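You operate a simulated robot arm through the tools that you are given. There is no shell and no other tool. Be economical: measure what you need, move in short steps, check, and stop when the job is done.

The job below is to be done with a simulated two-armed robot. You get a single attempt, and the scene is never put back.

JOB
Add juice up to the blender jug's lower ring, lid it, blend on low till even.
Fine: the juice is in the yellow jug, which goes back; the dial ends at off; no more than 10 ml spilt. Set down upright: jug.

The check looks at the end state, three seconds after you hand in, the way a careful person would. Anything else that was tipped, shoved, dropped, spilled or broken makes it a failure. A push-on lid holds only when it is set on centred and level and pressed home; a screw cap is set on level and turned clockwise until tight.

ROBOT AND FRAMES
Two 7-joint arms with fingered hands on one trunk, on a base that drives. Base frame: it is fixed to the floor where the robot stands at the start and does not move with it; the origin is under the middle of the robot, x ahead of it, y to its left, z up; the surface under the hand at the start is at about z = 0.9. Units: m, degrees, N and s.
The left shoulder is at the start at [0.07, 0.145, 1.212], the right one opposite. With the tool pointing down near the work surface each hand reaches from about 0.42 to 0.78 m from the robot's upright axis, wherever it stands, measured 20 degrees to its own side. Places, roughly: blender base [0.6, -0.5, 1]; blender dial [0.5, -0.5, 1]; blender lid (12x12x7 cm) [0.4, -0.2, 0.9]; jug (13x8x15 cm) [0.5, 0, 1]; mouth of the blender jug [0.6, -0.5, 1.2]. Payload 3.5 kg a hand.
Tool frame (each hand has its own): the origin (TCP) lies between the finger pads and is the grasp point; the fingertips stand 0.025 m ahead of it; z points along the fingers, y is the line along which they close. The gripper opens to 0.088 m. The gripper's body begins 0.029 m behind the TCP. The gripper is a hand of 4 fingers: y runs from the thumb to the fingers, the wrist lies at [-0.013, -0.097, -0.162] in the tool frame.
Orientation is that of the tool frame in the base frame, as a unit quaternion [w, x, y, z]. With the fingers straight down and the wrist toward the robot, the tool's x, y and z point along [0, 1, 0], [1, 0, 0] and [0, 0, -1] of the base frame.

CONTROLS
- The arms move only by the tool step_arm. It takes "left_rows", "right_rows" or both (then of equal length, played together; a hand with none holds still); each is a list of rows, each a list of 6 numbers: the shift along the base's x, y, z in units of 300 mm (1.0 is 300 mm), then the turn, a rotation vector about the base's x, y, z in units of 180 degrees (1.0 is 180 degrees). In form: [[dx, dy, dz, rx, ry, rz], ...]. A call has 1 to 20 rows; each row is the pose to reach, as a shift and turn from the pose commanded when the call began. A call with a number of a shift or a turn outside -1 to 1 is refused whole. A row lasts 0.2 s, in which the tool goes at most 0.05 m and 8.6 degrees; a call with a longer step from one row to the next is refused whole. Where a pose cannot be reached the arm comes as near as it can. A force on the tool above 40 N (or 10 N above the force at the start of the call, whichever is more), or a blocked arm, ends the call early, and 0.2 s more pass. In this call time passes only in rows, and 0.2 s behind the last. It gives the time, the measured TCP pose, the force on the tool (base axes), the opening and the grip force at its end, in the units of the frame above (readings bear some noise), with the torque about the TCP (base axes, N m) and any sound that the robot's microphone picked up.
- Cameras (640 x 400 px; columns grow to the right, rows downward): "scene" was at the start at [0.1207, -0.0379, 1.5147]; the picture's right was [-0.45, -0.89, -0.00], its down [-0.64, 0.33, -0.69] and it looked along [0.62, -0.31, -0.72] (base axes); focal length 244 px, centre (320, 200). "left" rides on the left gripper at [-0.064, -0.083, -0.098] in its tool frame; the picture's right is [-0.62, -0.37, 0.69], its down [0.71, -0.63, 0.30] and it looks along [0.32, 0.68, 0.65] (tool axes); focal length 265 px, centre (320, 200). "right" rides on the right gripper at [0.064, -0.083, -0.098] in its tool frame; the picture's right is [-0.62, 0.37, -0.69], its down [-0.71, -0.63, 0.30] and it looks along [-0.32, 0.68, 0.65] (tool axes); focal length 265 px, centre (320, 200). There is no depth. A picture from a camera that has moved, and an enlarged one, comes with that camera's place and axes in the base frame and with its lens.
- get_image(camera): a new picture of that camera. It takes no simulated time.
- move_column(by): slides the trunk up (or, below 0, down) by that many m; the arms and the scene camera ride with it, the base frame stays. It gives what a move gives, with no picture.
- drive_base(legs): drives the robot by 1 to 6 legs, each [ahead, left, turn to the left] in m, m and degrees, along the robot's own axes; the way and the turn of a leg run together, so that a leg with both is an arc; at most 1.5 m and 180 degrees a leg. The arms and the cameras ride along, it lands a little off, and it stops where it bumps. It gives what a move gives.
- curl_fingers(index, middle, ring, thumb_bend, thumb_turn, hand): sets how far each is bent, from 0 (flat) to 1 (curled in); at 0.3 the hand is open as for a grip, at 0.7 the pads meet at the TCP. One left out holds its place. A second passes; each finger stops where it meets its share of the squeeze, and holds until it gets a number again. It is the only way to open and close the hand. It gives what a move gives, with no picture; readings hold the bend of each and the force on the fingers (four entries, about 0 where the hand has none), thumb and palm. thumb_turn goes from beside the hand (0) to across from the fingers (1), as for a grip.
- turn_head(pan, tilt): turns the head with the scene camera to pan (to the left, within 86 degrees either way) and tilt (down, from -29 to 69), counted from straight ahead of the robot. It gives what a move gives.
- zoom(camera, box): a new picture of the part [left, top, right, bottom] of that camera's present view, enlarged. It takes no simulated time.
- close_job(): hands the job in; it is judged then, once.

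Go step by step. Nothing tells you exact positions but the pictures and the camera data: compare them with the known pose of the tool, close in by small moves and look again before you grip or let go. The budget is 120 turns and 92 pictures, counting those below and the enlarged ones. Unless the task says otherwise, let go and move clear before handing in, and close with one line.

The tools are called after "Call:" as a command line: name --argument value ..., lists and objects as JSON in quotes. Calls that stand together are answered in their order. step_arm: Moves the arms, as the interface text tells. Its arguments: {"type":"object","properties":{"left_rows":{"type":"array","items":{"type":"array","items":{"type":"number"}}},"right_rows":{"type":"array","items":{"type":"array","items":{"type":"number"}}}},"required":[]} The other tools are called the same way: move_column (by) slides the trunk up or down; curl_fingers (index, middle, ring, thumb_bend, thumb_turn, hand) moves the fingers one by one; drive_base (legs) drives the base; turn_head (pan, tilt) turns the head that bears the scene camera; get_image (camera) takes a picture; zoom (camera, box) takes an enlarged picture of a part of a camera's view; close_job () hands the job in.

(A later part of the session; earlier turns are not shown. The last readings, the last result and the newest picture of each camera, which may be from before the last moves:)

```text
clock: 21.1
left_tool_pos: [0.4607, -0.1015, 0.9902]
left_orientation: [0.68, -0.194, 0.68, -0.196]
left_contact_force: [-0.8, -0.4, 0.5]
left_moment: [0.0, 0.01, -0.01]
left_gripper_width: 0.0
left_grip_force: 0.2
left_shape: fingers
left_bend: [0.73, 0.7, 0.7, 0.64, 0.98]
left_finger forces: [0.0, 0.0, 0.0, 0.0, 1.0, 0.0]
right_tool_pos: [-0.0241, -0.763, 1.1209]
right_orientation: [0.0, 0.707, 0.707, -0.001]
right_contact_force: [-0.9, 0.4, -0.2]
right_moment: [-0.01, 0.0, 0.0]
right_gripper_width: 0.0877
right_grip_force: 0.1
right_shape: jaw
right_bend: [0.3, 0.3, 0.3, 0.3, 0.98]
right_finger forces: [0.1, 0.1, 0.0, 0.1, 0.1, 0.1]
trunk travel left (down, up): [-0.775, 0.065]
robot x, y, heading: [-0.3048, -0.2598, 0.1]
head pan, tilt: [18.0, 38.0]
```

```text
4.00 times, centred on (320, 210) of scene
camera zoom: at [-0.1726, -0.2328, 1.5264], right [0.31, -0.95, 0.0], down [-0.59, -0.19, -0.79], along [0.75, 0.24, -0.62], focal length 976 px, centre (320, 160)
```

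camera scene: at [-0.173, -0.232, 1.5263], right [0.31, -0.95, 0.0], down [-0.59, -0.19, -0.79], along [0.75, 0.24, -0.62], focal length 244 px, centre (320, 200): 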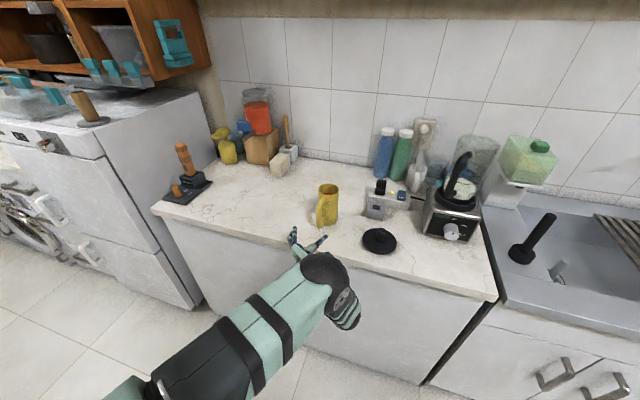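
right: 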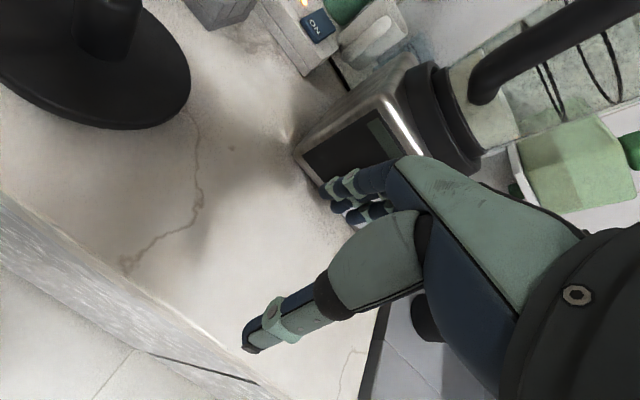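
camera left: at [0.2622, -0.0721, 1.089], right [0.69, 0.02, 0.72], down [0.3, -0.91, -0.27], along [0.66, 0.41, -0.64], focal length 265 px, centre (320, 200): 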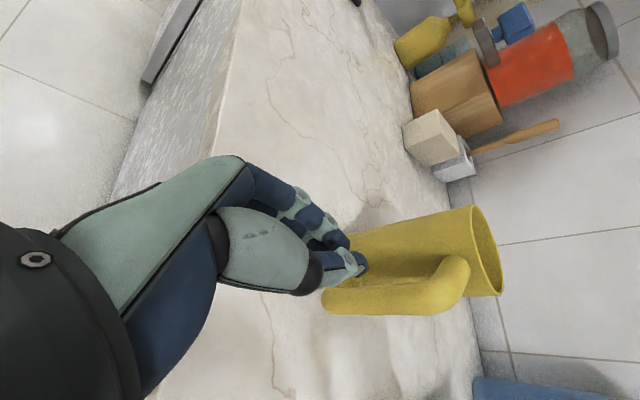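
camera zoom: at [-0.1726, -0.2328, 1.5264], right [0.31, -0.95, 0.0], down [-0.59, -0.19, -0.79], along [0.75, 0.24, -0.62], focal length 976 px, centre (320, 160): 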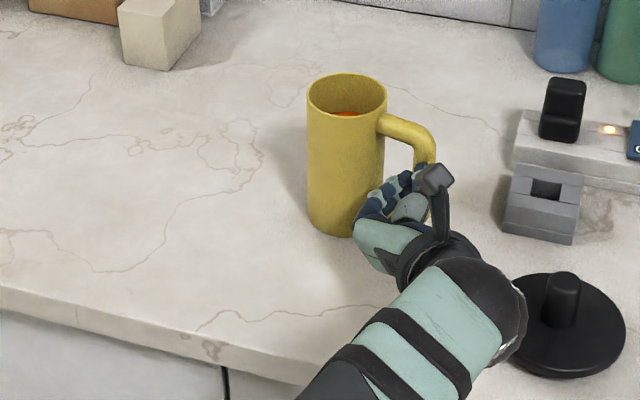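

The handle now points right (−y) and the body is centred near (0.494, −0.044). I'll withdraw, move the base a little forward, and re-aim the hand at the body from the left-rear.

Call:
step_arm --left_rows '[[-0.12, 0.0, 0, 0, 0, 0], [-0.25, 0.0, 0, 0, 0, 0], [-0.4, 0.03, 0, 0, 0, 0], [-0.5, 0.06, 0.05, 0, 0, 0]]'

Call:
drive_base --legs '[[0.07, 0.1, 0]]'

Call:
curl_fingers --hand "left" --index 0.3 --middle 0.3 --ring 0.3 --thumb_bend 0.3 --thumb_turn 1.0

```text
clock: 22.1
left_tool_pos: [0.3096, -0.0819, 1.0081]
left_orientation: [0.68, -0.193, 0.68, -0.196]
left_contact_force: [-0.1, 0.1, -0.3]
left_moment: [0.0, 0.03, -0.02]
left_gripper_width: 0.0
left_grip_force: 0.1
left_shape: fingers
left_bend: [0.73, 0.7, 0.7, 0.65, 0.97]
left_finger forces: [0.0, 0.0, 0.1, 0.0, 0.0, 0.0]
right_tool_pos: [-0.0253, -0.7605, 1.1231]
right_orientation: [0.001, 0.708, 0.707, 0.0]
right_contact_force: [-0.2, 0.1, 0.3]
right_moment: [-0.01, -0.01, 0.02]
right_gripper_width: 0.0876
right_grip_force: 0.0
right_shape: jaw
right_bend: [0.3, 0.3, 0.3, 0.3, 0.98]
right_finger forces: [0.1, 0.0, 0.0, 0.1, 0.1, 0.0]
trunk travel left (down, up): [-0.775, 0.065]
robot x, y, heading: [-0.3031, -0.2575, -0.3]
head pan, tilt: [18.0, 38.0]
```

```text
clock: 23.3
left_tool_pos: [0.3782, 0.0163, 1.0087]
left_orientation: [0.68, -0.194, 0.679, -0.195]
left_contact_force: [-0.9, 0.6, -0.3]
left_moment: [0.02, 0.01, 0.0]
left_gripper_width: 0.0001
left_grip_force: 0.1
left_shape: fingers
left_bend: [0.73, 0.7, 0.7, 0.65, 0.97]
left_finger forces: [0.0, 0.0, 0.1, 0.0, 0.0, 0.0]
right_tool_pos: [0.0445, -0.6641, 1.1209]
right_orientation: [0.0, 0.706, 0.708, 0.001]
right_contact_force: [-0.4, -0.1, 0.0]
right_moment: [0.0, -0.07, 0.02]
right_gripper_width: 0.0878
right_grip_force: 0.2
right_shape: jaw
right_bend: [0.3, 0.3, 0.3, 0.3, 0.98]
right_finger forces: [0.1, 0.0, 0.1, 0.1, 0.1, 0.0]
trunk travel left (down, up): [-0.775, 0.065]
robot x, y, heading: [-0.2341, -0.1542, 0.2]
head pan, tilt: [18.0, 38.0]
```

```text
clock: 24.3
left_tool_pos: [0.3784, 0.0167, 1.0075]
left_orientation: [0.68, -0.195, 0.679, -0.195]
left_contact_force: [0.2, -0.2, -0.3]
left_moment: [0.01, 0.01, 0.01]
left_gripper_width: 0.0843
left_grip_force: 0.1
left_shape: fingers
left_bend: [0.3, 0.3, 0.3, 0.3, 0.98]
left_finger forces: [0.1, 0.0, 0.0, 0.0, 0.0, 0.0]
right_tool_pos: [0.045, -0.6622, 1.1206]
right_orientation: [0.0, 0.707, 0.708, 0.0]
right_contact_force: [0.0, 0.6, 0.0]
right_moment: [0.02, -0.02, 0.02]
right_gripper_width: 0.0878
right_grip_force: 0.2
right_shape: jaw
right_bend: [0.3, 0.3, 0.3, 0.3, 0.98]
right_finger forces: [0.0, 0.0, 0.0, 0.0, 0.1, 0.0]
trunk travel left (down, up): [-0.775, 0.065]
robot x, y, heading: [-0.2348, -0.159, 0.1]
head pan, tilt: [18.0, 38.0]
```

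Call:
step_arm --left_rows '[[0, 0.013, -0.018, 0.0283, -0.0103, -0.0361], [0, 0.027, -0.037, 0.0567, -0.0207, -0.0722], [0, 0.04, -0.055, 0.085, -0.031, -0.1083], [0, 0.053, -0.073, 0.1133, -0.0413, -0.1443], [0, 0.067, -0.092, 0.1417, -0.0517, -0.1804], [0.006, 0.08, -0.11, 0.17, -0.062, -0.2165]]'

Call:
get_image --camera "left"

Call:
get_image --camera "scene"

```text
clock: 25.7
left_tool_pos: [0.3822, 0.0409, 0.9756]
left_orientation: [0.664, 0.243, 0.664, -0.244]
left_contact_force: [0.1, -0.2, 1.2]
left_moment: [0.01, 0.0, -0.01]
left_gripper_width: 0.0844
left_grip_force: 0.1
left_shape: fingers
left_bend: [0.3, 0.3, 0.3, 0.3, 0.98]
left_finger forces: [0.0, 0.1, 0.0, 0.0, 0.1, 0.1]
right_tool_pos: [0.0463, -0.6636, 1.1209]
right_orientation: [0.0, 0.707, 0.708, 0.001]
right_contact_force: [0.2, 0.8, -0.6]
right_moment: [0.01, 0.0, -0.01]
right_gripper_width: 0.0877
right_grip_force: 0.1
right_shape: jaw
right_bend: [0.3, 0.3, 0.3, 0.3, 0.98]
right_finger forces: [0.1, 0.1, 0.1, 0.0, 0.0, 0.0]
trunk travel left (down, up): [-0.775, 0.065]
robot x, y, heading: [-0.2342, -0.1553, 0.3]
head pan, tilt: [18.0, 38.0]
```

```text
60 pictures are left
camera left: at [0.2511, 0.0414, 1.0398], right [0.29, -0.73, 0.62], down [-0.17, -0.68, -0.71], along [0.94, 0.1, -0.32], focal length 265 px, centre (320, 200)
```

left: 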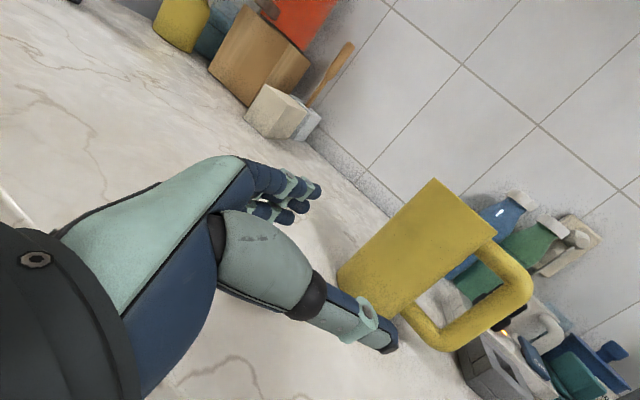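

```text
59 pictures are left
camera scene: at [-0.104, -0.1331, 1.5264], right [0.31, -0.95, 0.0], down [-0.59, -0.19, -0.79], along [0.75, 0.25, -0.62], focal length 244 px, centre (320, 200)
```

scene: 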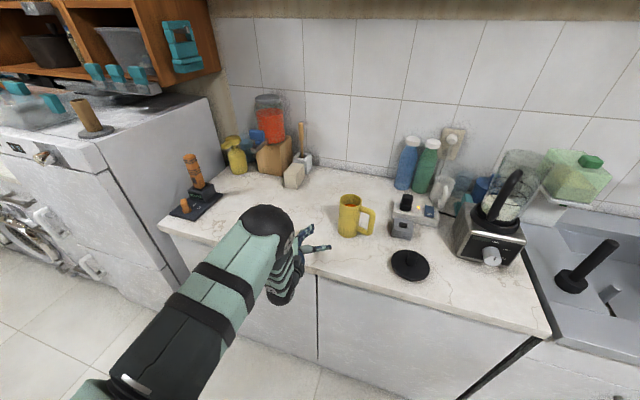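

The view is good: body about 7.8 cm across, centred near (0.498, −0.033), with the handle to the right. I'll open the hand wider, line up and approach.

Call:
curl_fingers --hand "left" --index 0.15 --middle 0.15 --ring 0.15 --thumb_bend 0.15

Call:
step_arm --left_rows '[[0.039, 0.046, 0, 0, 0, 0], [0.12, -0.02, 0, 0, 0, 0], [0.2, -0.088, 0, 0, 0, 0]]'

Call:
get_image --camera "left"

Call:
zoom --camera "scene" --box '[300, 170, 400, 270]'

```text
clock: 26.7
left_tool_pos: [0.38, 0.0422, 0.9743]
left_orientation: [0.664, 0.242, 0.665, -0.243]
left_contact_force: [-0.1, 1.0, -0.8]
left_moment: [0.0, 0.01, -0.01]
left_gripper_width: 0.1123
left_grip_force: 0.0
left_shape: fingers
left_bend: [0.15, 0.15, 0.15, 0.15, 0.96]
left_finger forces: [0.0, 0.1, 0.0, 0.1, 0.0, 0.0]
right_tool_pos: [0.0451, -0.6629, 1.121]
right_orientation: [0.0, 0.707, 0.708, 0.001]
right_contact_force: [0.1, 0.0, -0.5]
right_moment: [-0.01, 0.03, 0.0]
right_gripper_width: 0.0877
right_grip_force: 0.1
right_shape: jaw
right_bend: [0.3, 0.3, 0.3, 0.3, 0.98]
right_finger forces: [0.0, 0.0, 0.0, 0.1, 0.0, 0.1]
trunk travel left (down, up): [-0.775, 0.065]
robot x, y, heading: [-0.2346, -0.1566, 0.3]
head pan, tilt: [18.0, 38.0]
```

```text
clock: 27.5
left_tool_pos: [0.4402, 0.0143, 0.9733]
left_orientation: [0.664, 0.241, 0.665, -0.242]
left_contact_force: [-0.3, 0.2, 0.8]
left_moment: [0.02, 0.01, -0.01]
left_gripper_width: 0.1123
left_grip_force: 0.0
left_shape: fingers
left_bend: [0.15, 0.15, 0.15, 0.15, 0.96]
left_finger forces: [0.0, 0.0, 0.0, 0.0, 0.0, 0.0]
right_tool_pos: [0.0464, -0.6617, 1.1212]
right_orientation: [0.0, 0.707, 0.707, 0.0]
right_contact_force: [0.3, -0.2, -0.6]
right_moment: [-0.01, -0.01, -0.04]
right_gripper_width: 0.0877
right_grip_force: 0.1
right_shape: jaw
right_bend: [0.3, 0.3, 0.3, 0.3, 0.98]
right_finger forces: [0.0, 0.0, 0.1, 0.0, 0.0, 0.1]
trunk travel left (down, up): [-0.775, 0.065]
robot x, y, heading: [-0.2355, -0.1584, 0.2]
head pan, tilt: [18.0, 38.0]
```

```text
58 pictures are left
camera left: at [0.3116, 0.0144, 1.0379], right [0.29, -0.73, 0.62], down [-0.17, -0.68, -0.71], along [0.94, 0.1, -0.33], focal length 265 px, centre (320, 200)
```

left: 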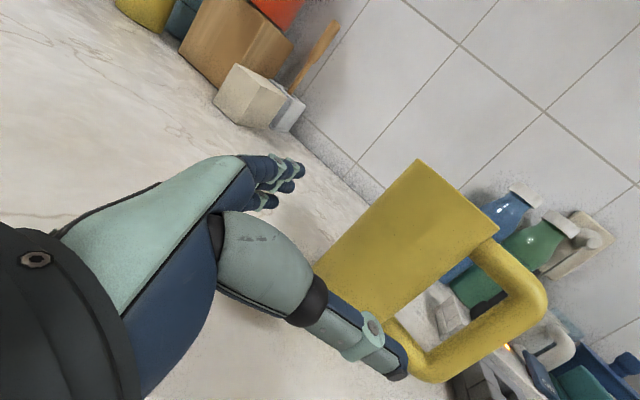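

```text
4.00 times, centred on (350, 220) of scene
camera zoom: at [-0.1038, -0.1327, 1.5263], right [0.31, -0.95, 0.0], down [-0.59, -0.19, -0.79], along [0.75, 0.25, -0.62], focal length 976 px, centre (200, 120)
```

zoom: 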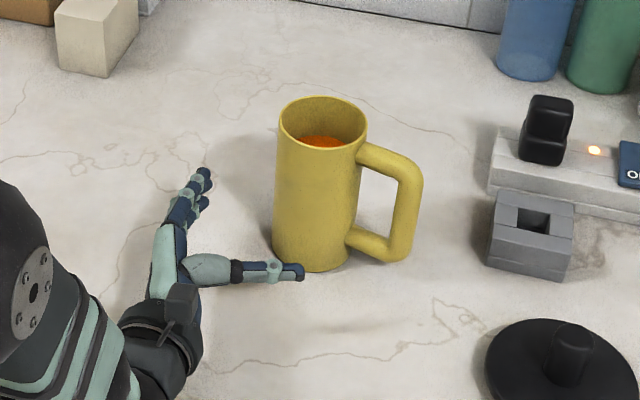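

Call:
step_arm --left_rows '[[0.053, -0.044, 0, 0, 0, 0], [0.105, -0.088, 0, 0, 0, 0], [0.15, -0.126, 0, 0, 0, 0]]'

Call:
zoom --camera "scene" --box '[300, 170, 400, 270]'

```text
clock: 28.3
left_tool_pos: [0.4866, -0.0253, 0.9755]
left_orientation: [0.665, 0.242, 0.664, -0.243]
left_contact_force: [0.8, 0.5, -0.7]
left_moment: [-0.01, 0.0, 0.01]
left_gripper_width: 0.1123
left_grip_force: 0.0
left_shape: fingers
left_bend: [0.15, 0.15, 0.15, 0.15, 0.96]
left_finger forces: [0.0, 0.0, 0.1, 0.1, 0.0, 0.0]
right_tool_pos: [0.0454, -0.663, 1.1197]
right_orientation: [0.0, 0.706, 0.708, 0.0]
right_contact_force: [0.5, -1.0, 0.6]
right_moment: [0.01, 0.02, 0.0]
right_gripper_width: 0.0877
right_grip_force: 0.0
right_shape: jaw
right_bend: [0.3, 0.3, 0.3, 0.3, 0.98]
right_finger forces: [0.1, 0.0, 0.0, 0.0, 0.0, 0.1]
trunk travel left (down, up): [-0.775, 0.065]
robot x, y, heading: [-0.2349, -0.1555, 0.1]
head pan, tilt: [18.0, 38.0]
```

```text
4.00 times, centred on (350, 220) of scene
camera zoom: at [-0.1043, -0.1326, 1.5264], right [0.31, -0.95, 0.0], down [-0.59, -0.19, -0.79], along [0.75, 0.25, -0.62], focal length 976 px, centre (200, 120)
```

zoom: 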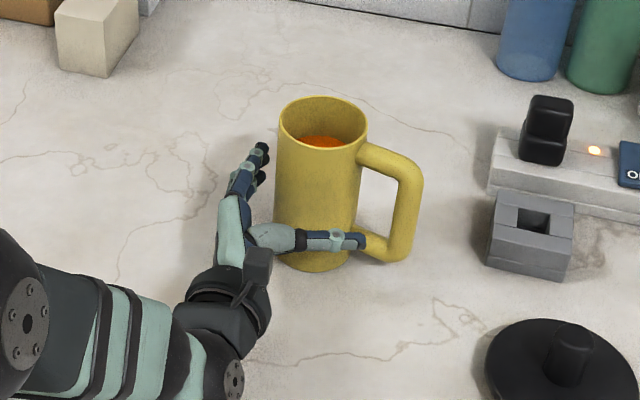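

Thumb and fingers straddle the body, so I'll close evenly.

Call:
curl_fingers --hand "left" --index 0.6 --middle 0.6 --ring 0.6 --thumb_bend 0.6

Call:
zoom --camera "scene" --box '[300, 170, 400, 270]'

```text
clock: 29.3
left_tool_pos: [0.4851, -0.0233, 0.9765]
left_orientation: [0.664, 0.242, 0.664, -0.244]
left_contact_force: [-0.1, 1.7, 1.1]
left_moment: [0.05, -0.05, 0.03]
left_gripper_width: 0.0522
left_grip_force: 11.1
left_shape: fingers
left_bend: [0.53, 0.54, 0.54, 0.41, 1.0]
left_finger forces: [4.1, 4.8, 3.7, 0.1, 9.7, 0.0]
right_tool_pos: [0.0464, -0.6612, 1.1221]
right_orientation: [-0.001, 0.707, 0.708, 0.0]
right_contact_force: [0.7, 0.2, 0.7]
right_moment: [-0.01, -0.01, 0.0]
right_gripper_width: 0.0879
right_grip_force: 0.1
right_shape: jaw
right_bend: [0.3, 0.3, 0.3, 0.3, 0.98]
right_finger forces: [0.1, 0.1, 0.0, 0.0, 0.0, 0.0]
trunk travel left (down, up): [-0.775, 0.065]
robot x, y, heading: [-0.2329, -0.1582, 0.1]
head pan, tilt: [18.0, 38.0]
```

```text
4.00 times, centred on (350, 220) of scene
camera zoom: at [-0.1045, -0.1319, 1.5264], right [0.31, -0.95, 0.0], down [-0.59, -0.19, -0.79], along [0.75, 0.25, -0.62], focal length 976 px, centre (200, 120)
```

zoom: 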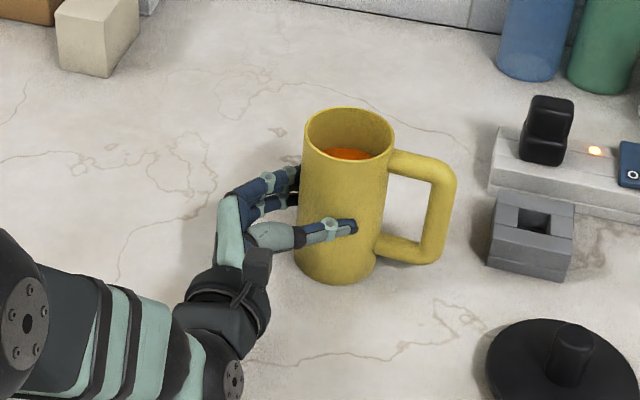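

The jug was squeezed forward because the hand wasn't deep enough. I'll reopen, recentre deeper and close again, thumb first.

Call:
curl_fingers --hand "left" --index 0.15 --middle 0.15 --ring 0.15 --thumb_bend 0.15

Call:
step_arm --left_rows '[[-0.03, -0.05, 0, 0, 0, 0], [-0.012, -0.077, 0, 0, 0, 0], [0.0, -0.087, 0, 0, 0, 0]]'

Call:
zoom --camera "scene" --box '[300, 170, 400, 270]'

Call:
get_image --camera "left"

```text
clock: 30.3
left_tool_pos: [0.4852, -0.0243, 0.9762]
left_orientation: [0.664, 0.242, 0.664, -0.243]
left_contact_force: [0.1, 0.4, 0.3]
left_moment: [-0.03, 0.01, 0.04]
left_gripper_width: 0.1123
left_grip_force: 0.1
left_shape: fingers
left_bend: [0.15, 0.15, 0.15, 0.15, 0.96]
left_finger forces: [0.0, 0.0, 0.0, 0.0, 0.0, 0.0]
right_tool_pos: [0.0443, -0.6621, 1.1212]
right_orientation: [-0.001, 0.706, 0.708, -0.001]
right_contact_force: [-0.5, 0.1, 0.0]
right_moment: [0.01, -0.01, 0.01]
right_gripper_width: 0.0877
right_grip_force: 0.0
right_shape: jaw
right_bend: [0.3, 0.3, 0.3, 0.3, 0.98]
right_finger forces: [0.0, 0.0, 0.0, 0.0, 0.0, 0.0]
trunk travel left (down, up): [-0.775, 0.065]
robot x, y, heading: [-0.2354, -0.1554, 0.3]
head pan, tilt: [18.0, 38.0]
```

```text
clock: 31.1
left_tool_pos: [0.4868, -0.0497, 0.9747]
left_orientation: [0.664, 0.242, 0.665, -0.243]
left_contact_force: [-0.3, -0.1, 0.7]
left_moment: [-0.03, 0.02, 0.02]
left_gripper_width: 0.1121
left_grip_force: 0.0
left_shape: fingers
left_bend: [0.15, 0.15, 0.15, 0.15, 0.96]
left_finger forces: [0.0, 0.0, 0.0, 0.0, 0.0, 0.0]
right_tool_pos: [0.0464, -0.6628, 1.1209]
right_orientation: [0.0, 0.706, 0.708, 0.0]
right_contact_force: [0.0, -0.7, -0.8]
right_moment: [0.04, 0.03, 0.0]
right_gripper_width: 0.0877
right_grip_force: 0.1
right_shape: jaw
right_bend: [0.3, 0.3, 0.3, 0.3, 0.98]
right_finger forces: [0.0, 0.1, 0.1, 0.1, 0.0, 0.0]
trunk travel left (down, up): [-0.775, 0.065]
robot x, y, heading: [-0.2361, -0.1628, 0.3]
head pan, tilt: [18.0, 38.0]
```

```text
4.00 times, centred on (350, 220) of scene
camera zoom: at [-0.1043, -0.1323, 1.5263], right [0.31, -0.95, 0.0], down [-0.59, -0.19, -0.79], along [0.75, 0.25, -0.62], focal length 976 px, centre (200, 120)
```

zoom: 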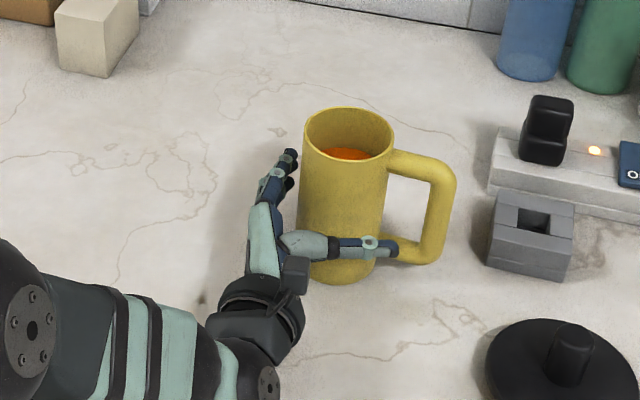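

```text
53 pictures are left
camera left: at [0.3571, -0.0497, 1.0396], right [0.29, -0.73, 0.62], down [-0.17, -0.68, -0.71], along [0.94, 0.1, -0.33], focal length 265 px, centre (320, 200)
```

left: 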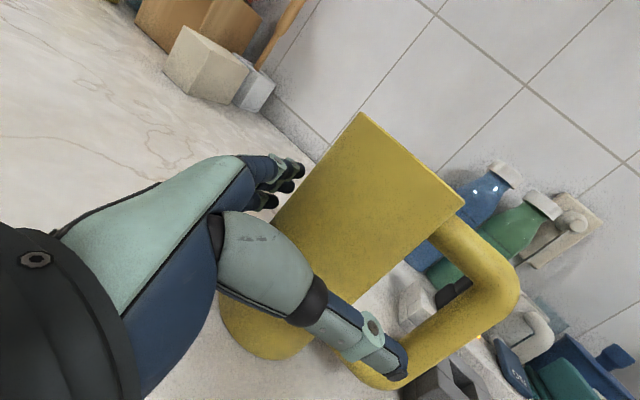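

Call:
step_arm --left_rows '[[0.0255, -0.0214, 0, 0, 0, 0], [0.045, -0.038, 0, 0, 0, 0]]'

Call:
get_image --camera "left"

```text
clock: 31.7
left_tool_pos: [0.5001, -0.0608, 0.9736]
left_orientation: [0.664, 0.242, 0.664, -0.243]
left_contact_force: [0.9, 0.7, -0.4]
left_moment: [-0.01, 0.02, -0.04]
left_gripper_width: 0.112
left_grip_force: 0.0
left_shape: fingers
left_bend: [0.15, 0.15, 0.15, 0.15, 0.96]
left_finger forces: [0.1, 0.1, 0.0, 0.0, 0.1, 0.1]
right_tool_pos: [0.0456, -0.6616, 1.1215]
right_orientation: [0.0, 0.707, 0.707, 0.0]
right_contact_force: [-0.4, 0.6, -0.3]
right_moment: [-0.01, -0.03, -0.03]
right_gripper_width: 0.0876
right_grip_force: 0.1
right_shape: jaw
right_bend: [0.3, 0.3, 0.3, 0.3, 0.98]
right_finger forces: [0.1, 0.1, 0.0, 0.0, 0.1, 0.1]
trunk travel left (down, up): [-0.775, 0.065]
robot x, y, heading: [-0.2342, -0.1601, 0.5]
head pan, tilt: [18.0, 38.0]
```

```text
52 pictures are left
camera left: at [0.3698, -0.0606, 1.0389], right [0.29, -0.73, 0.62], down [-0.17, -0.68, -0.71], along [0.94, 0.1, -0.33], focal length 265 px, centre (320, 200)
```

left: 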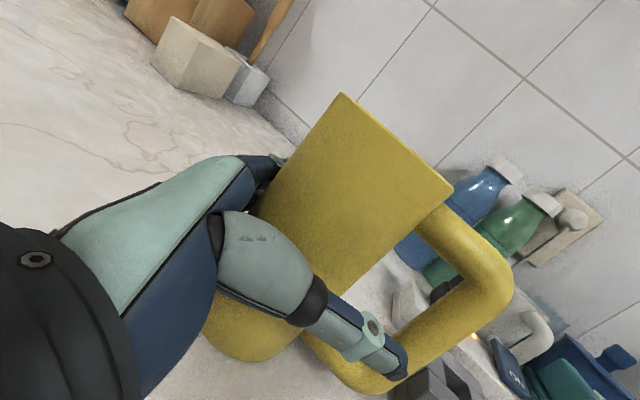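

Call:
curl_fingers --hand "left" --index 0.38 --middle 0.38 --ring 0.38 --thumb_bend 0.38

Call:
curl_fingers --hand "left" --index 0.6 --middle 0.6 --ring 0.6 --thumb_bend 0.6

Call:
zoom --camera "scene" --box '[300, 170, 400, 270]'

```text
clock: 32.7
left_tool_pos: [0.4987, -0.0607, 0.9751]
left_orientation: [0.664, 0.242, 0.664, -0.243]
left_contact_force: [-1.0, 1.5, 1.0]
left_moment: [0.01, 0.01, 0.03]
left_gripper_width: 0.0733
left_grip_force: 1.7
left_shape: fingers
left_bend: [0.35, 0.38, 0.38, 0.36, 0.98]
left_finger forces: [3.5, 0.0, 0.0, 0.0, 1.4, 0.0]
right_tool_pos: [0.0467, -0.6627, 1.1218]
right_orientation: [0.001, 0.707, 0.708, 0.0]
right_contact_force: [0.5, -0.4, 0.1]
right_moment: [0.02, 0.04, 0.01]
right_gripper_width: 0.0875
right_grip_force: 0.0
right_shape: jaw
right_bend: [0.3, 0.3, 0.3, 0.3, 0.98]
right_finger forces: [0.0, 0.1, 0.0, 0.0, 0.0, 0.0]
trunk travel left (down, up): [-0.775, 0.065]
robot x, y, heading: [-0.2326, -0.1598, 0.2]
head pan, tilt: [18.0, 38.0]
```

```text
clock: 33.7
left_tool_pos: [0.4995, -0.0597, 0.975]
left_orientation: [0.664, 0.242, 0.664, -0.243]
left_contact_force: [1.8, 0.3, 1.4]
left_moment: [0.07, -0.17, 0.09]
left_gripper_width: 0.0669
left_grip_force: 23.9
left_shape: fingers
left_bend: [0.46, 0.52, 0.5, 0.37, 0.98]
left_finger forces: [10.5, 5.9, 8.7, 0.1, 22.8, 0.1]
right_tool_pos: [0.0448, -0.661, 1.12]
right_orientation: [0.0, 0.707, 0.708, -0.001]
right_contact_force: [0.1, -0.3, -0.1]
right_moment: [0.0, -0.01, 0.0]
right_gripper_width: 0.0875
right_grip_force: 0.1
right_shape: jaw
right_bend: [0.3, 0.3, 0.3, 0.3, 0.98]
right_finger forces: [0.0, 0.0, 0.0, 0.2, 0.1, 0.1]
trunk travel left (down, up): [-0.775, 0.065]
robot x, y, heading: [-0.2343, -0.159, -0.1]
head pan, tilt: [18.0, 38.0]
```

```text
4.00 times, centred on (350, 220) of scene
camera zoom: at [-0.1043, -0.1322, 1.5264], right [0.31, -0.95, 0.0], down [-0.59, -0.19, -0.79], along [0.75, 0.25, -0.62], focal length 976 px, centre (200, 120)
```

zoom: 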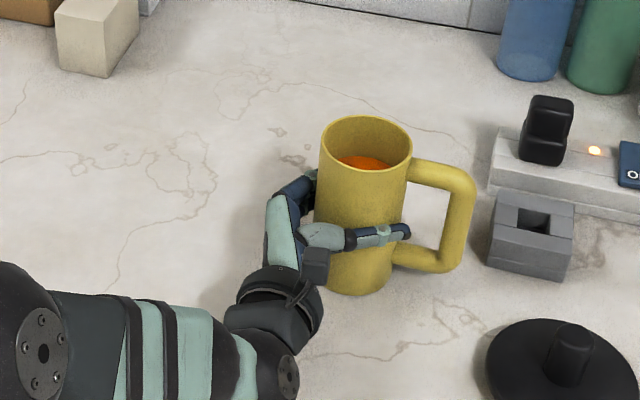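

The grip is balanced at 24 N. I'll squeeze a bit more and test-lift.

Call:
curl_fingers --hand "left" --index 0.7 --middle 0.75 --ring 0.75 --thumb_bend 0.65

Call:
zoom --camera "scene" --box '[300, 170, 400, 270]'

```text
clock: 34.7
left_tool_pos: [0.5002, -0.0605, 0.9745]
left_orientation: [0.664, 0.242, 0.664, -0.243]
left_contact_force: [1.6, 0.8, 1.2]
left_moment: [0.03, -0.26, 0.06]
left_gripper_width: 0.0671
left_grip_force: 32.4
left_shape: fingers
left_bend: [0.53, 0.59, 0.57, 0.28, 0.98]
left_finger forces: [11.6, 10.2, 11.9, 0.0, 31.1, 0.0]
right_tool_pos: [0.047, -0.6622, 1.1206]
right_orientation: [0.0, 0.707, 0.707, 0.0]
right_contact_force: [0.1, -0.4, -0.6]
right_moment: [-0.04, 0.0, -0.02]
right_gripper_width: 0.0876
right_grip_force: 0.1
right_shape: jaw
right_bend: [0.3, 0.3, 0.3, 0.3, 0.98]
right_finger forces: [0.1, 0.1, 0.0, 0.0, 0.1, 0.0]
trunk travel left (down, up): [-0.775, 0.065]
robot x, y, heading: [-0.236, -0.1569, 0.2]
head pan, tilt: [18.0, 38.0]
```

```text
4.00 times, centred on (350, 220) of scene
camera zoom: at [-0.1044, -0.1323, 1.5264], right [0.31, -0.95, 0.0], down [-0.59, -0.19, -0.79], along [0.75, 0.25, -0.62], focal length 976 px, centre (200, 120)
```

zoom: 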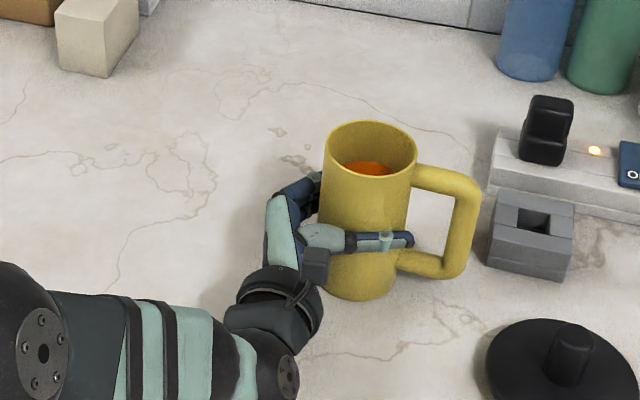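

Call:
step_arm --left_rows '[[0, 0, 0.03, 0, 0, 0], [0, 0, 0.07, 0, 0, 0], [0, 0, 0.12, 0, 0, 0]]'

Call:
zoom --camera "scene" --box '[300, 170, 400, 270]'

```text
clock: 35.5
left_tool_pos: [0.4994, -0.0601, 1.0106]
left_orientation: [0.664, 0.242, 0.665, -0.244]
left_contact_force: [0.2, 0.8, -5.4]
left_moment: [0.09, 0.01, 0.01]
left_gripper_width: 0.067
left_grip_force: 31.4
left_shape: fingers
left_bend: [0.53, 0.59, 0.57, 0.27, 0.98]
left_finger forces: [11.8, 9.8, 10.7, 0.0, 31.8, 0.1]
right_tool_pos: [0.0451, -0.6618, 1.1214]
right_orientation: [0.0, 0.707, 0.708, 0.0]
right_contact_force: [-0.2, -1.3, 0.3]
right_moment: [0.01, -0.01, 0.0]
right_gripper_width: 0.0878
right_grip_force: 0.1
right_shape: jaw
right_bend: [0.3, 0.3, 0.3, 0.3, 0.98]
right_finger forces: [0.0, 0.0, 0.1, 0.0, 0.0, 0.0]
trunk travel left (down, up): [-0.775, 0.065]
robot x, y, heading: [-0.2345, -0.1533, -0.2]
head pan, tilt: [18.0, 38.0]
```

```text
4.00 times, centred on (350, 220) of scene
camera zoom: at [-0.1037, -0.1323, 1.5262], right [0.31, -0.95, 0.0], down [-0.59, -0.19, -0.79], along [0.75, 0.25, -0.62], focal length 976 px, centre (200, 120)
```

zoom: 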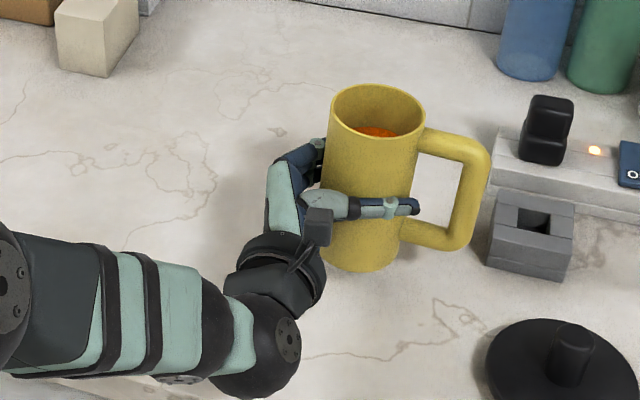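

The jug is lifted (about 0.55 kg) and steady. I'll raise it high and bring the robot to the right, near the blender.

Call:
step_arm --left_rows '[[0, 0, 0.1, 0, 0, 0], [0, 0, 0.2, 0, 0, 0], [0, 0, 0.31, 0, 0, 0], [0, 0, 0.42, 0, 0, 0], [0, 0, 0.53, 0, 0, 0], [0, 0, 0.64, 0, 0, 0], [0, 0, 0.75, 0, 0, 0], [0, 0, 0.86, 0, 0, 0], [0, 0, 0.96, 0, 0, 0]]'

Call:
turn_head --pan -30 --tilt 30

Call:
get_image --camera "scene"

```text
clock: 37.5
left_tool_pos: [0.4975, -0.0615, 1.2971]
left_orientation: [0.664, 0.242, 0.665, -0.243]
left_contact_force: [-0.5, 1.1, -5.2]
left_moment: [0.07, 0.02, 0.0]
left_gripper_width: 0.0671
left_grip_force: 32.4
left_shape: fingers
left_bend: [0.53, 0.59, 0.57, 0.27, 0.98]
left_finger forces: [11.7, 9.8, 10.4, 0.0, 31.5, 0.1]
right_tool_pos: [0.0459, -0.6629, 1.1214]
right_orientation: [0.001, 0.707, 0.708, 0.0]
right_contact_force: [-0.1, 1.4, 0.5]
right_moment: [0.04, 0.03, 0.01]
right_gripper_width: 0.0877
right_grip_force: 0.1
right_shape: jaw
right_bend: [0.3, 0.3, 0.3, 0.3, 0.98]
right_finger forces: [0.1, 0.0, 0.0, 0.1, 0.0, 0.0]
trunk travel left (down, up): [-0.775, 0.065]
robot x, y, heading: [-0.2331, -0.1581, 0.3]
head pan, tilt: [18.0, 38.0]
```

```text
clock: 38.7
left_tool_pos: [0.498, -0.0616, 1.2962]
left_orientation: [0.664, 0.242, 0.665, -0.244]
left_contact_force: [-0.3, -0.3, -4.0]
left_moment: [0.07, -0.02, -0.01]
left_gripper_width: 0.0671
left_grip_force: 31.5
left_shape: fingers
left_bend: [0.53, 0.59, 0.57, 0.27, 0.98]
left_finger forces: [11.7, 9.7, 10.4, 0.0, 31.5, 0.1]
right_tool_pos: [0.0466, -0.6621, 1.1197]
right_orientation: [0.0, 0.706, 0.708, 0.0]
right_contact_force: [0.4, 0.1, -0.3]
right_moment: [0.03, 0.01, 0.0]
right_gripper_width: 0.0877
right_grip_force: 0.1
right_shape: jaw
right_bend: [0.3, 0.3, 0.3, 0.3, 0.98]
right_finger forces: [0.1, 0.1, 0.1, 0.1, 0.0, 0.0]
trunk travel left (down, up): [-0.775, 0.065]
robot x, y, heading: [-0.234, -0.1589, 0.3]
head pan, tilt: [-30.0, 30.0]
```

```text
48 pictures are left
camera scene: at [-0.107, -0.2042, 1.5386], right [-0.5, -0.87, 0.0], down [-0.43, 0.25, -0.87], along [0.75, -0.43, -0.5], focal length 244 px, centre (320, 200)
```

scene: 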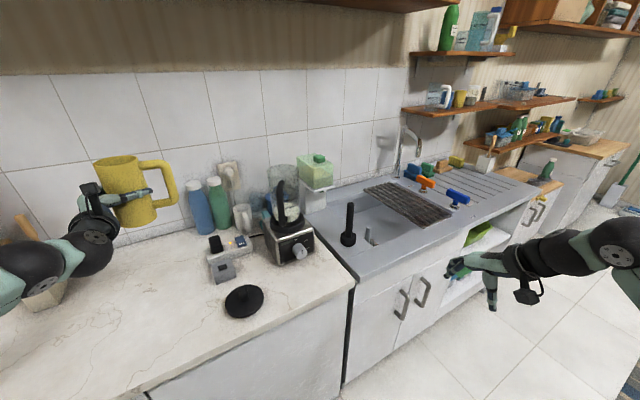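

Call:
drive_base --legs '[[0, -0.28, 0]]'

Call:
turn_head --pan -10 --tilt 30

Call:
zoom --camera "scene" --box '[200, 80, 440, 260]'

```text
clock: 40.6
left_tool_pos: [0.5007, -0.3404, 1.296]
left_orientation: [0.664, 0.243, 0.664, -0.245]
left_contact_force: [0.9, 0.2, -4.4]
left_moment: [0.1, -0.05, -0.01]
left_gripper_width: 0.0671
left_grip_force: 31.6
left_shape: fingers
left_bend: [0.53, 0.59, 0.57, 0.27, 0.98]
left_finger forces: [11.9, 9.8, 10.5, 0.0, 31.5, 0.0]
right_tool_pos: [0.043, -0.9398, 1.1218]
right_orientation: [0.0, 0.707, 0.707, -0.001]
right_contact_force: [-0.6, -0.1, -0.1]
right_moment: [0.0, -0.03, -0.04]
right_gripper_width: 0.0877
right_grip_force: 0.0
right_shape: jaw
right_bend: [0.3, 0.3, 0.3, 0.3, 0.98]
right_finger forces: [0.0, 0.0, 0.1, 0.0, 0.1, 0.0]
trunk travel left (down, up): [-0.775, 0.065]
robot x, y, heading: [-0.2349, -0.4356, -0.2]
head pan, tilt: [-30.0, 30.0]
```

```text
clock: 41.5
left_tool_pos: [0.4986, -0.3428, 1.297]
left_orientation: [0.663, 0.243, 0.665, -0.244]
left_contact_force: [-0.2, 0.2, -4.6]
left_moment: [0.09, -0.01, 0.01]
left_gripper_width: 0.067
left_grip_force: 31.7
left_shape: fingers
left_bend: [0.53, 0.59, 0.57, 0.27, 0.98]
left_finger forces: [11.7, 9.7, 10.5, 0.0, 31.5, 0.0]
right_tool_pos: [0.0432, -0.9421, 1.1193]
right_orientation: [0.001, 0.708, 0.707, 0.0]
right_contact_force: [-0.8, -0.6, 0.3]
right_moment: [0.0, -0.04, -0.02]
right_gripper_width: 0.0876
right_grip_force: 0.1
right_shape: jaw
right_bend: [0.3, 0.3, 0.3, 0.3, 0.98]
right_finger forces: [0.0, 0.0, 0.0, 0.0, 0.1, 0.0]
trunk travel left (down, up): [-0.775, 0.065]
robot x, y, heading: [-0.2379, -0.4355, -0.0]
head pan, tilt: [-10.0, 30.0]
```

```text
2.22 times, centred on (320, 170) of scene
camera zoom: at [-0.0963, -0.454, 1.5386], right [-0.18, -0.98, 0.0], down [-0.49, 0.09, -0.87], along [0.85, -0.15, -0.5], focal length 542 px, centre (320, 267)
```

zoom: 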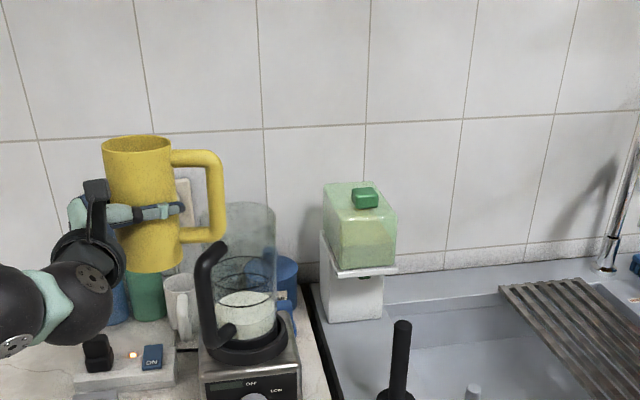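

Call:
zoom --camera "scene" --box '[265, 160, 325, 220]'

```text
6.67 times, centred on (295, 190) of scene
camera zoom: at [-0.0963, -0.454, 1.5386], right [-0.18, -0.98, 0.0], down [-0.49, 0.09, -0.87], along [0.85, -0.15, -0.5], focal length 1626 px, centre (487, 267)
```

zoom: 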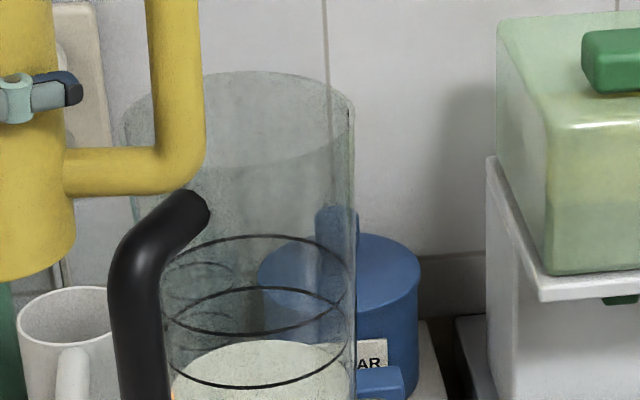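

From two views I place the blender mouth at about (0.578, −0.461, 1.231) and the lower ring at z≈1.116, with content about 3 cm below it (~180 ml needed). I'll pour from the front-right, over the lip away from the jug handle, so I'll raise the column and shift right.

Call:
move_column --by 0.06

Call:
drive_base --legs '[[0, -0.18, 0]]'

Call:
turn_head --pan 10 --tilt 32

Call:
get_image --camera "scene"

```text
clock: 42.5
left_tool_pos: [0.5, -0.342, 1.3561]
left_orientation: [0.663, 0.242, 0.665, -0.244]
left_contact_force: [-0.6, -0.3, -5.0]
left_moment: [0.11, 0.0, 0.0]
left_gripper_width: 0.0669
left_grip_force: 31.6
left_shape: fingers
left_bend: [0.53, 0.59, 0.57, 0.27, 0.98]
left_finger forces: [11.7, 9.7, 10.5, 0.0, 31.4, 0.0]
right_tool_pos: [0.0453, -0.9427, 1.1803]
right_orientation: [0.0, 0.708, 0.706, -0.001]
right_contact_force: [-0.2, 1.2, 0.0]
right_moment: [0.01, -0.02, 0.01]
right_gripper_width: 0.0876
right_grip_force: 0.1
right_shape: jaw
right_bend: [0.3, 0.3, 0.3, 0.3, 0.98]
right_finger forces: [0.1, 0.0, 0.0, 0.0, 0.1, 0.1]
trunk travel left (down, up): [-0.835, 0.005]
robot x, y, heading: [-0.2376, -0.4349, -0.2]
head pan, tilt: [-10.0, 30.0]
```

```text
clock: 44.0
left_tool_pos: [0.4997, -0.5139, 1.357]
left_orientation: [0.664, 0.241, 0.664, -0.245]
left_contact_force: [-0.9, 0.5, -4.9]
left_moment: [0.07, -0.01, 0.0]
left_gripper_width: 0.0676
left_grip_force: 31.8
left_shape: fingers
left_bend: [0.53, 0.59, 0.57, 0.27, 0.98]
left_finger forces: [11.9, 9.7, 10.4, 0.0, 31.4, 0.0]
right_tool_pos: [0.0445, -1.1153, 1.1822]
right_orientation: [0.001, 0.707, 0.707, -0.001]
right_contact_force: [-0.8, 0.2, -0.3]
right_moment: [-0.02, -0.03, 0.01]
right_gripper_width: 0.0878
right_grip_force: 0.2
right_shape: jaw
right_bend: [0.3, 0.3, 0.3, 0.3, 0.98]
right_finger forces: [0.0, 0.1, 0.0, 0.0, 0.0, 0.0]
trunk travel left (down, up): [-0.835, 0.005]
robot x, y, heading: [-0.235, -0.6105, -0.0]
head pan, tilt: [-10.0, 30.0]
```

```text
clock: 44.8
left_tool_pos: [0.4993, -0.519, 1.3563]
left_orientation: [0.663, 0.243, 0.665, -0.244]
left_contact_force: [-0.5, -0.5, -4.7]
left_moment: [0.09, 0.0, 0.01]
left_gripper_width: 0.067
left_grip_force: 31.8
left_shape: fingers
left_bend: [0.53, 0.59, 0.57, 0.27, 0.98]
left_finger forces: [11.7, 9.7, 10.5, 0.0, 31.6, 0.0]
right_tool_pos: [0.0448, -1.1194, 1.181]
right_orientation: [0.0, 0.707, 0.707, 0.0]
right_contact_force: [-0.3, 0.0, 0.4]
right_moment: [0.01, 0.0, 0.0]
right_gripper_width: 0.0876
right_grip_force: 0.2
right_shape: jaw
right_bend: [0.3, 0.3, 0.3, 0.3, 0.98]
right_finger forces: [0.0, 0.1, 0.0, 0.0, 0.0, 0.0]
trunk travel left (down, up): [-0.835, 0.005]
robot x, y, heading: [-0.2329, -0.612, -0.2]
head pan, tilt: [10.0, 32.0]
```

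```text
45 pictures are left
camera scene: at [-0.0974, -0.6002, 1.5955], right [0.17, -0.99, 0.0], down [-0.52, -0.09, -0.85], along [0.83, 0.15, -0.53], focal length 244 px, centre (320, 200)
```

scene: 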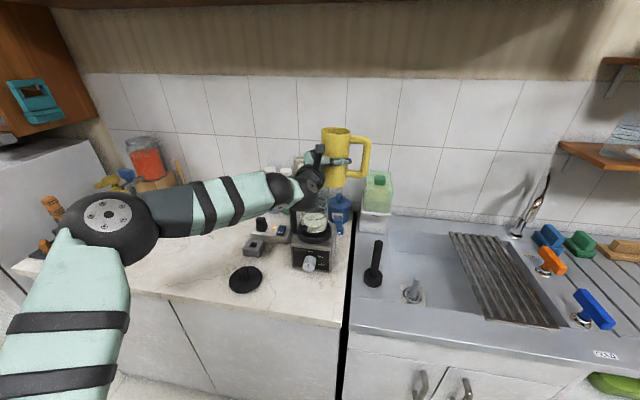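

Now I'll tilt to 55°, just before it should start pouring, while lowering toward the mouth, then check alignment.

Call:
step_arm --left_rows '[[0.01, 0, -0.02, -0.0334, 0.0281, 0], [0.02, -0.005, -0.04, -0.0669, 0.0561, 0], [0.02, -0.01, -0.06, -0.1003, 0.0842, 0], [0.02, -0.015, -0.09, -0.1338, 0.1123, 0], [0.02, -0.017, -0.12, -0.1672, 0.1404, 0], [0.02, -0.017, -0.145, -0.2007, 0.1684, 0], [0.02, -0.017, -0.17, -0.2341, 0.1965, 0]]'

Call:
get_image --camera "scene"

Call:
get_image --camera "left"

```text
clock: 46.4
left_tool_pos: [0.507, -0.5225, 1.3059]
left_orientation: [0.476, -0.095, 0.7, -0.524]
left_contact_force: [0.1, 0.2, -5.0]
left_moment: [0.09, -0.01, 0.01]
left_gripper_width: 0.067
left_grip_force: 31.1
left_shape: fingers
left_bend: [0.53, 0.59, 0.57, 0.27, 0.98]
left_finger forces: [12.2, 10.1, 10.9, 0.0, 29.8, 0.0]
right_tool_pos: [0.044, -1.1187, 1.1812]
right_orientation: [-0.001, 0.707, 0.707, 0.0]
right_contact_force: [0.3, 0.0, -0.5]
right_moment: [-0.03, 0.04, -0.03]
right_gripper_width: 0.0876
right_grip_force: 0.0
right_shape: jaw
right_bend: [0.3, 0.3, 0.3, 0.3, 0.98]
right_finger forces: [0.1, 0.1, 0.1, 0.1, 0.0, 0.1]
trunk travel left (down, up): [-0.835, 0.005]
robot x, y, heading: [-0.2365, -0.6128, 0.1]
head pan, tilt: [10.0, 32.0]
```

```text
44 pictures are left
camera scene: at [-0.0971, -0.5986, 1.5954], right [0.17, -0.98, 0.0], down [-0.52, -0.09, -0.85], along [0.83, 0.15, -0.53], focal length 244 px, centre (320, 200)
```

scene: 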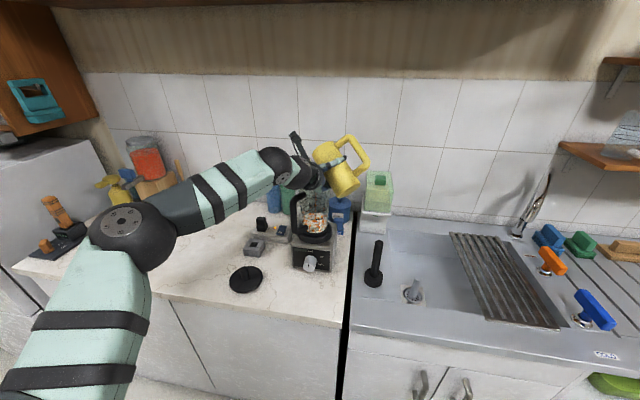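

```text
43 pictures are left
camera left: at [0.434, -0.4542, 1.411], right [0.72, -0.22, 0.66], down [-0.38, -0.92, 0.11], along [0.58, -0.33, -0.75], focal length 265 px, centre (320, 200)
```

left: 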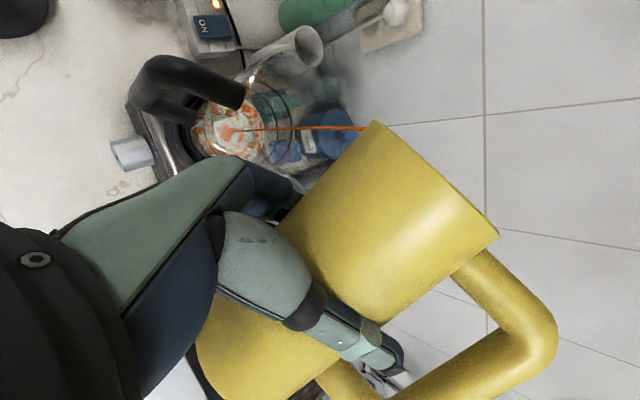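

It is already pouring a thin stream into the jug. I'll check the level up close.

Call:
zoom --camera "scene" --box '[285, 150, 365, 250]'

Call:
step_arm --left_rows '[[0, 0, 0, 0, 0, 0]]'

Call:
zoom --camera "left" --box '[120, 20, 400, 195]'

```text
4.00 times, centred on (325, 200) of scene
camera zoom: at [-0.0971, -0.5986, 1.5954], right [0.17, -0.98, 0.0], down [-0.52, -0.09, -0.85], along [0.83, 0.15, -0.53], focal length 976 px, centre (300, 200)
```

zoom: 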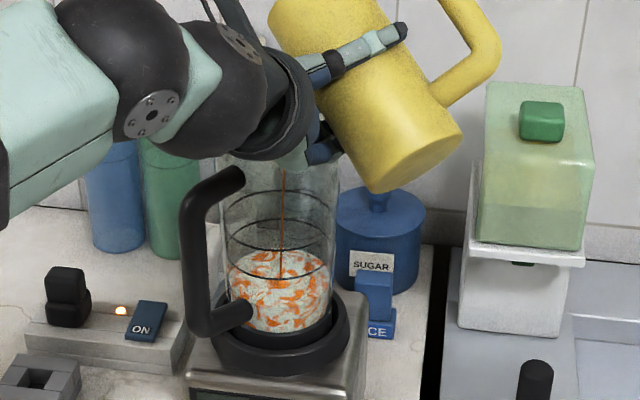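

```text
clock: 46.8
left_tool_pos: [0.5071, -0.5221, 1.3063]
left_orientation: [0.476, -0.093, 0.701, -0.523]
left_contact_force: [1.0, -1.1, -4.8]
left_moment: [0.12, -0.07, 0.01]
left_gripper_width: 0.0671
left_grip_force: 31.9
left_shape: fingers
left_bend: [0.53, 0.59, 0.57, 0.27, 0.98]
left_finger forces: [12.2, 10.0, 10.9, 0.0, 29.8, 0.1]
right_tool_pos: [0.044, -1.1177, 1.1817]
right_orientation: [0.0, 0.707, 0.707, 0.0]
right_contact_force: [0.2, -0.6, 0.0]
right_moment: [0.02, 0.0, 0.0]
right_gripper_width: 0.0878
right_grip_force: 0.1
right_shape: jaw
right_bend: [0.3, 0.3, 0.3, 0.3, 0.98]
right_finger forces: [0.1, 0.0, 0.0, 0.0, 0.0, 0.0]
trunk travel left (down, up): [-0.835, 0.005]
robot x, y, heading: [-0.2322, -0.6158, -0.3]
head pan, tilt: [10.0, 32.0]
```

```text
2.29 times, centred on (260, 108) of left
camera zoom: at [0.4335, -0.4548, 1.4113], right [0.72, -0.22, 0.66], down [-0.38, -0.92, 0.11], along [0.58, -0.33, -0.75], focal length 607 px, centre (457, 411)
```

zoom: 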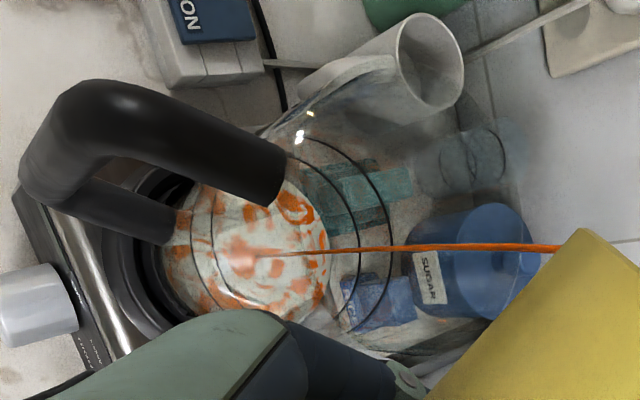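

The stream is well centred and the level has barely moved. I'll tilt a bit more and watch.

Call:
step_arm --left_rows '[[0, 0, -0.01, -0.0298, 0.025, 0], [0, 0, -0.01, -0.0298, 0.025, 0], [0, 0, -0.01, -0.0298, 0.025, 0], [0, 0, -0.01, -0.0298, 0.025, 0], [0, 0, -0.01, -0.0298, 0.025, 0]]'

Call:
zoom --camera "scene" --box '[285, 150, 365, 250]'

```text
clock: 48.0
left_tool_pos: [0.5055, -0.5231, 1.3027]
left_orientation: [0.444, -0.136, 0.693, -0.551]
left_contact_force: [0.3, -0.7, -3.7]
left_moment: [0.11, -0.04, 0.01]
left_gripper_width: 0.0672
left_grip_force: 31.7
left_shape: fingers
left_bend: [0.53, 0.59, 0.57, 0.27, 0.98]
left_finger forces: [12.2, 10.1, 10.9, 0.0, 29.7, 0.1]
right_tool_pos: [0.045, -1.119, 1.1806]
right_orientation: [-0.001, 0.707, 0.707, 0.001]
right_contact_force: [-0.4, 0.0, 0.0]
right_moment: [0.03, 0.02, 0.01]
right_gripper_width: 0.0876
right_grip_force: 0.1
right_shape: jaw
right_bend: [0.3, 0.3, 0.3, 0.3, 0.98]
right_finger forces: [0.1, 0.0, 0.0, 0.0, 0.0, 0.0]
trunk travel left (down, up): [-0.835, 0.005]
robot x, y, heading: [-0.2394, -0.6135, 0.1]
head pan, tilt: [10.0, 32.0]
```

```text
4.00 times, centred on (325, 200) of scene
camera zoom: at [-0.0976, -0.599, 1.5955], right [0.17, -0.98, 0.0], down [-0.52, -0.09, -0.85], along [0.83, 0.15, -0.53], focal length 976 px, centre (300, 200)
```

zoom: 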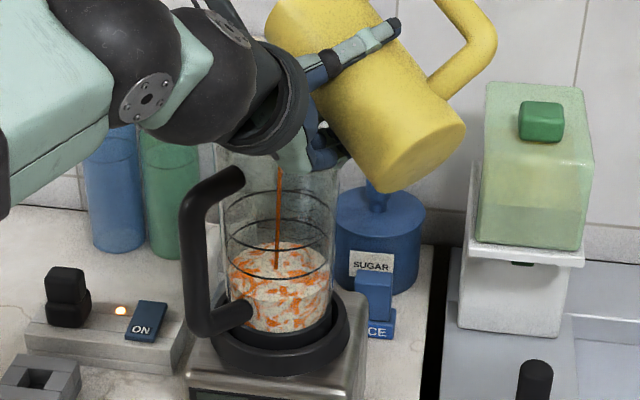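

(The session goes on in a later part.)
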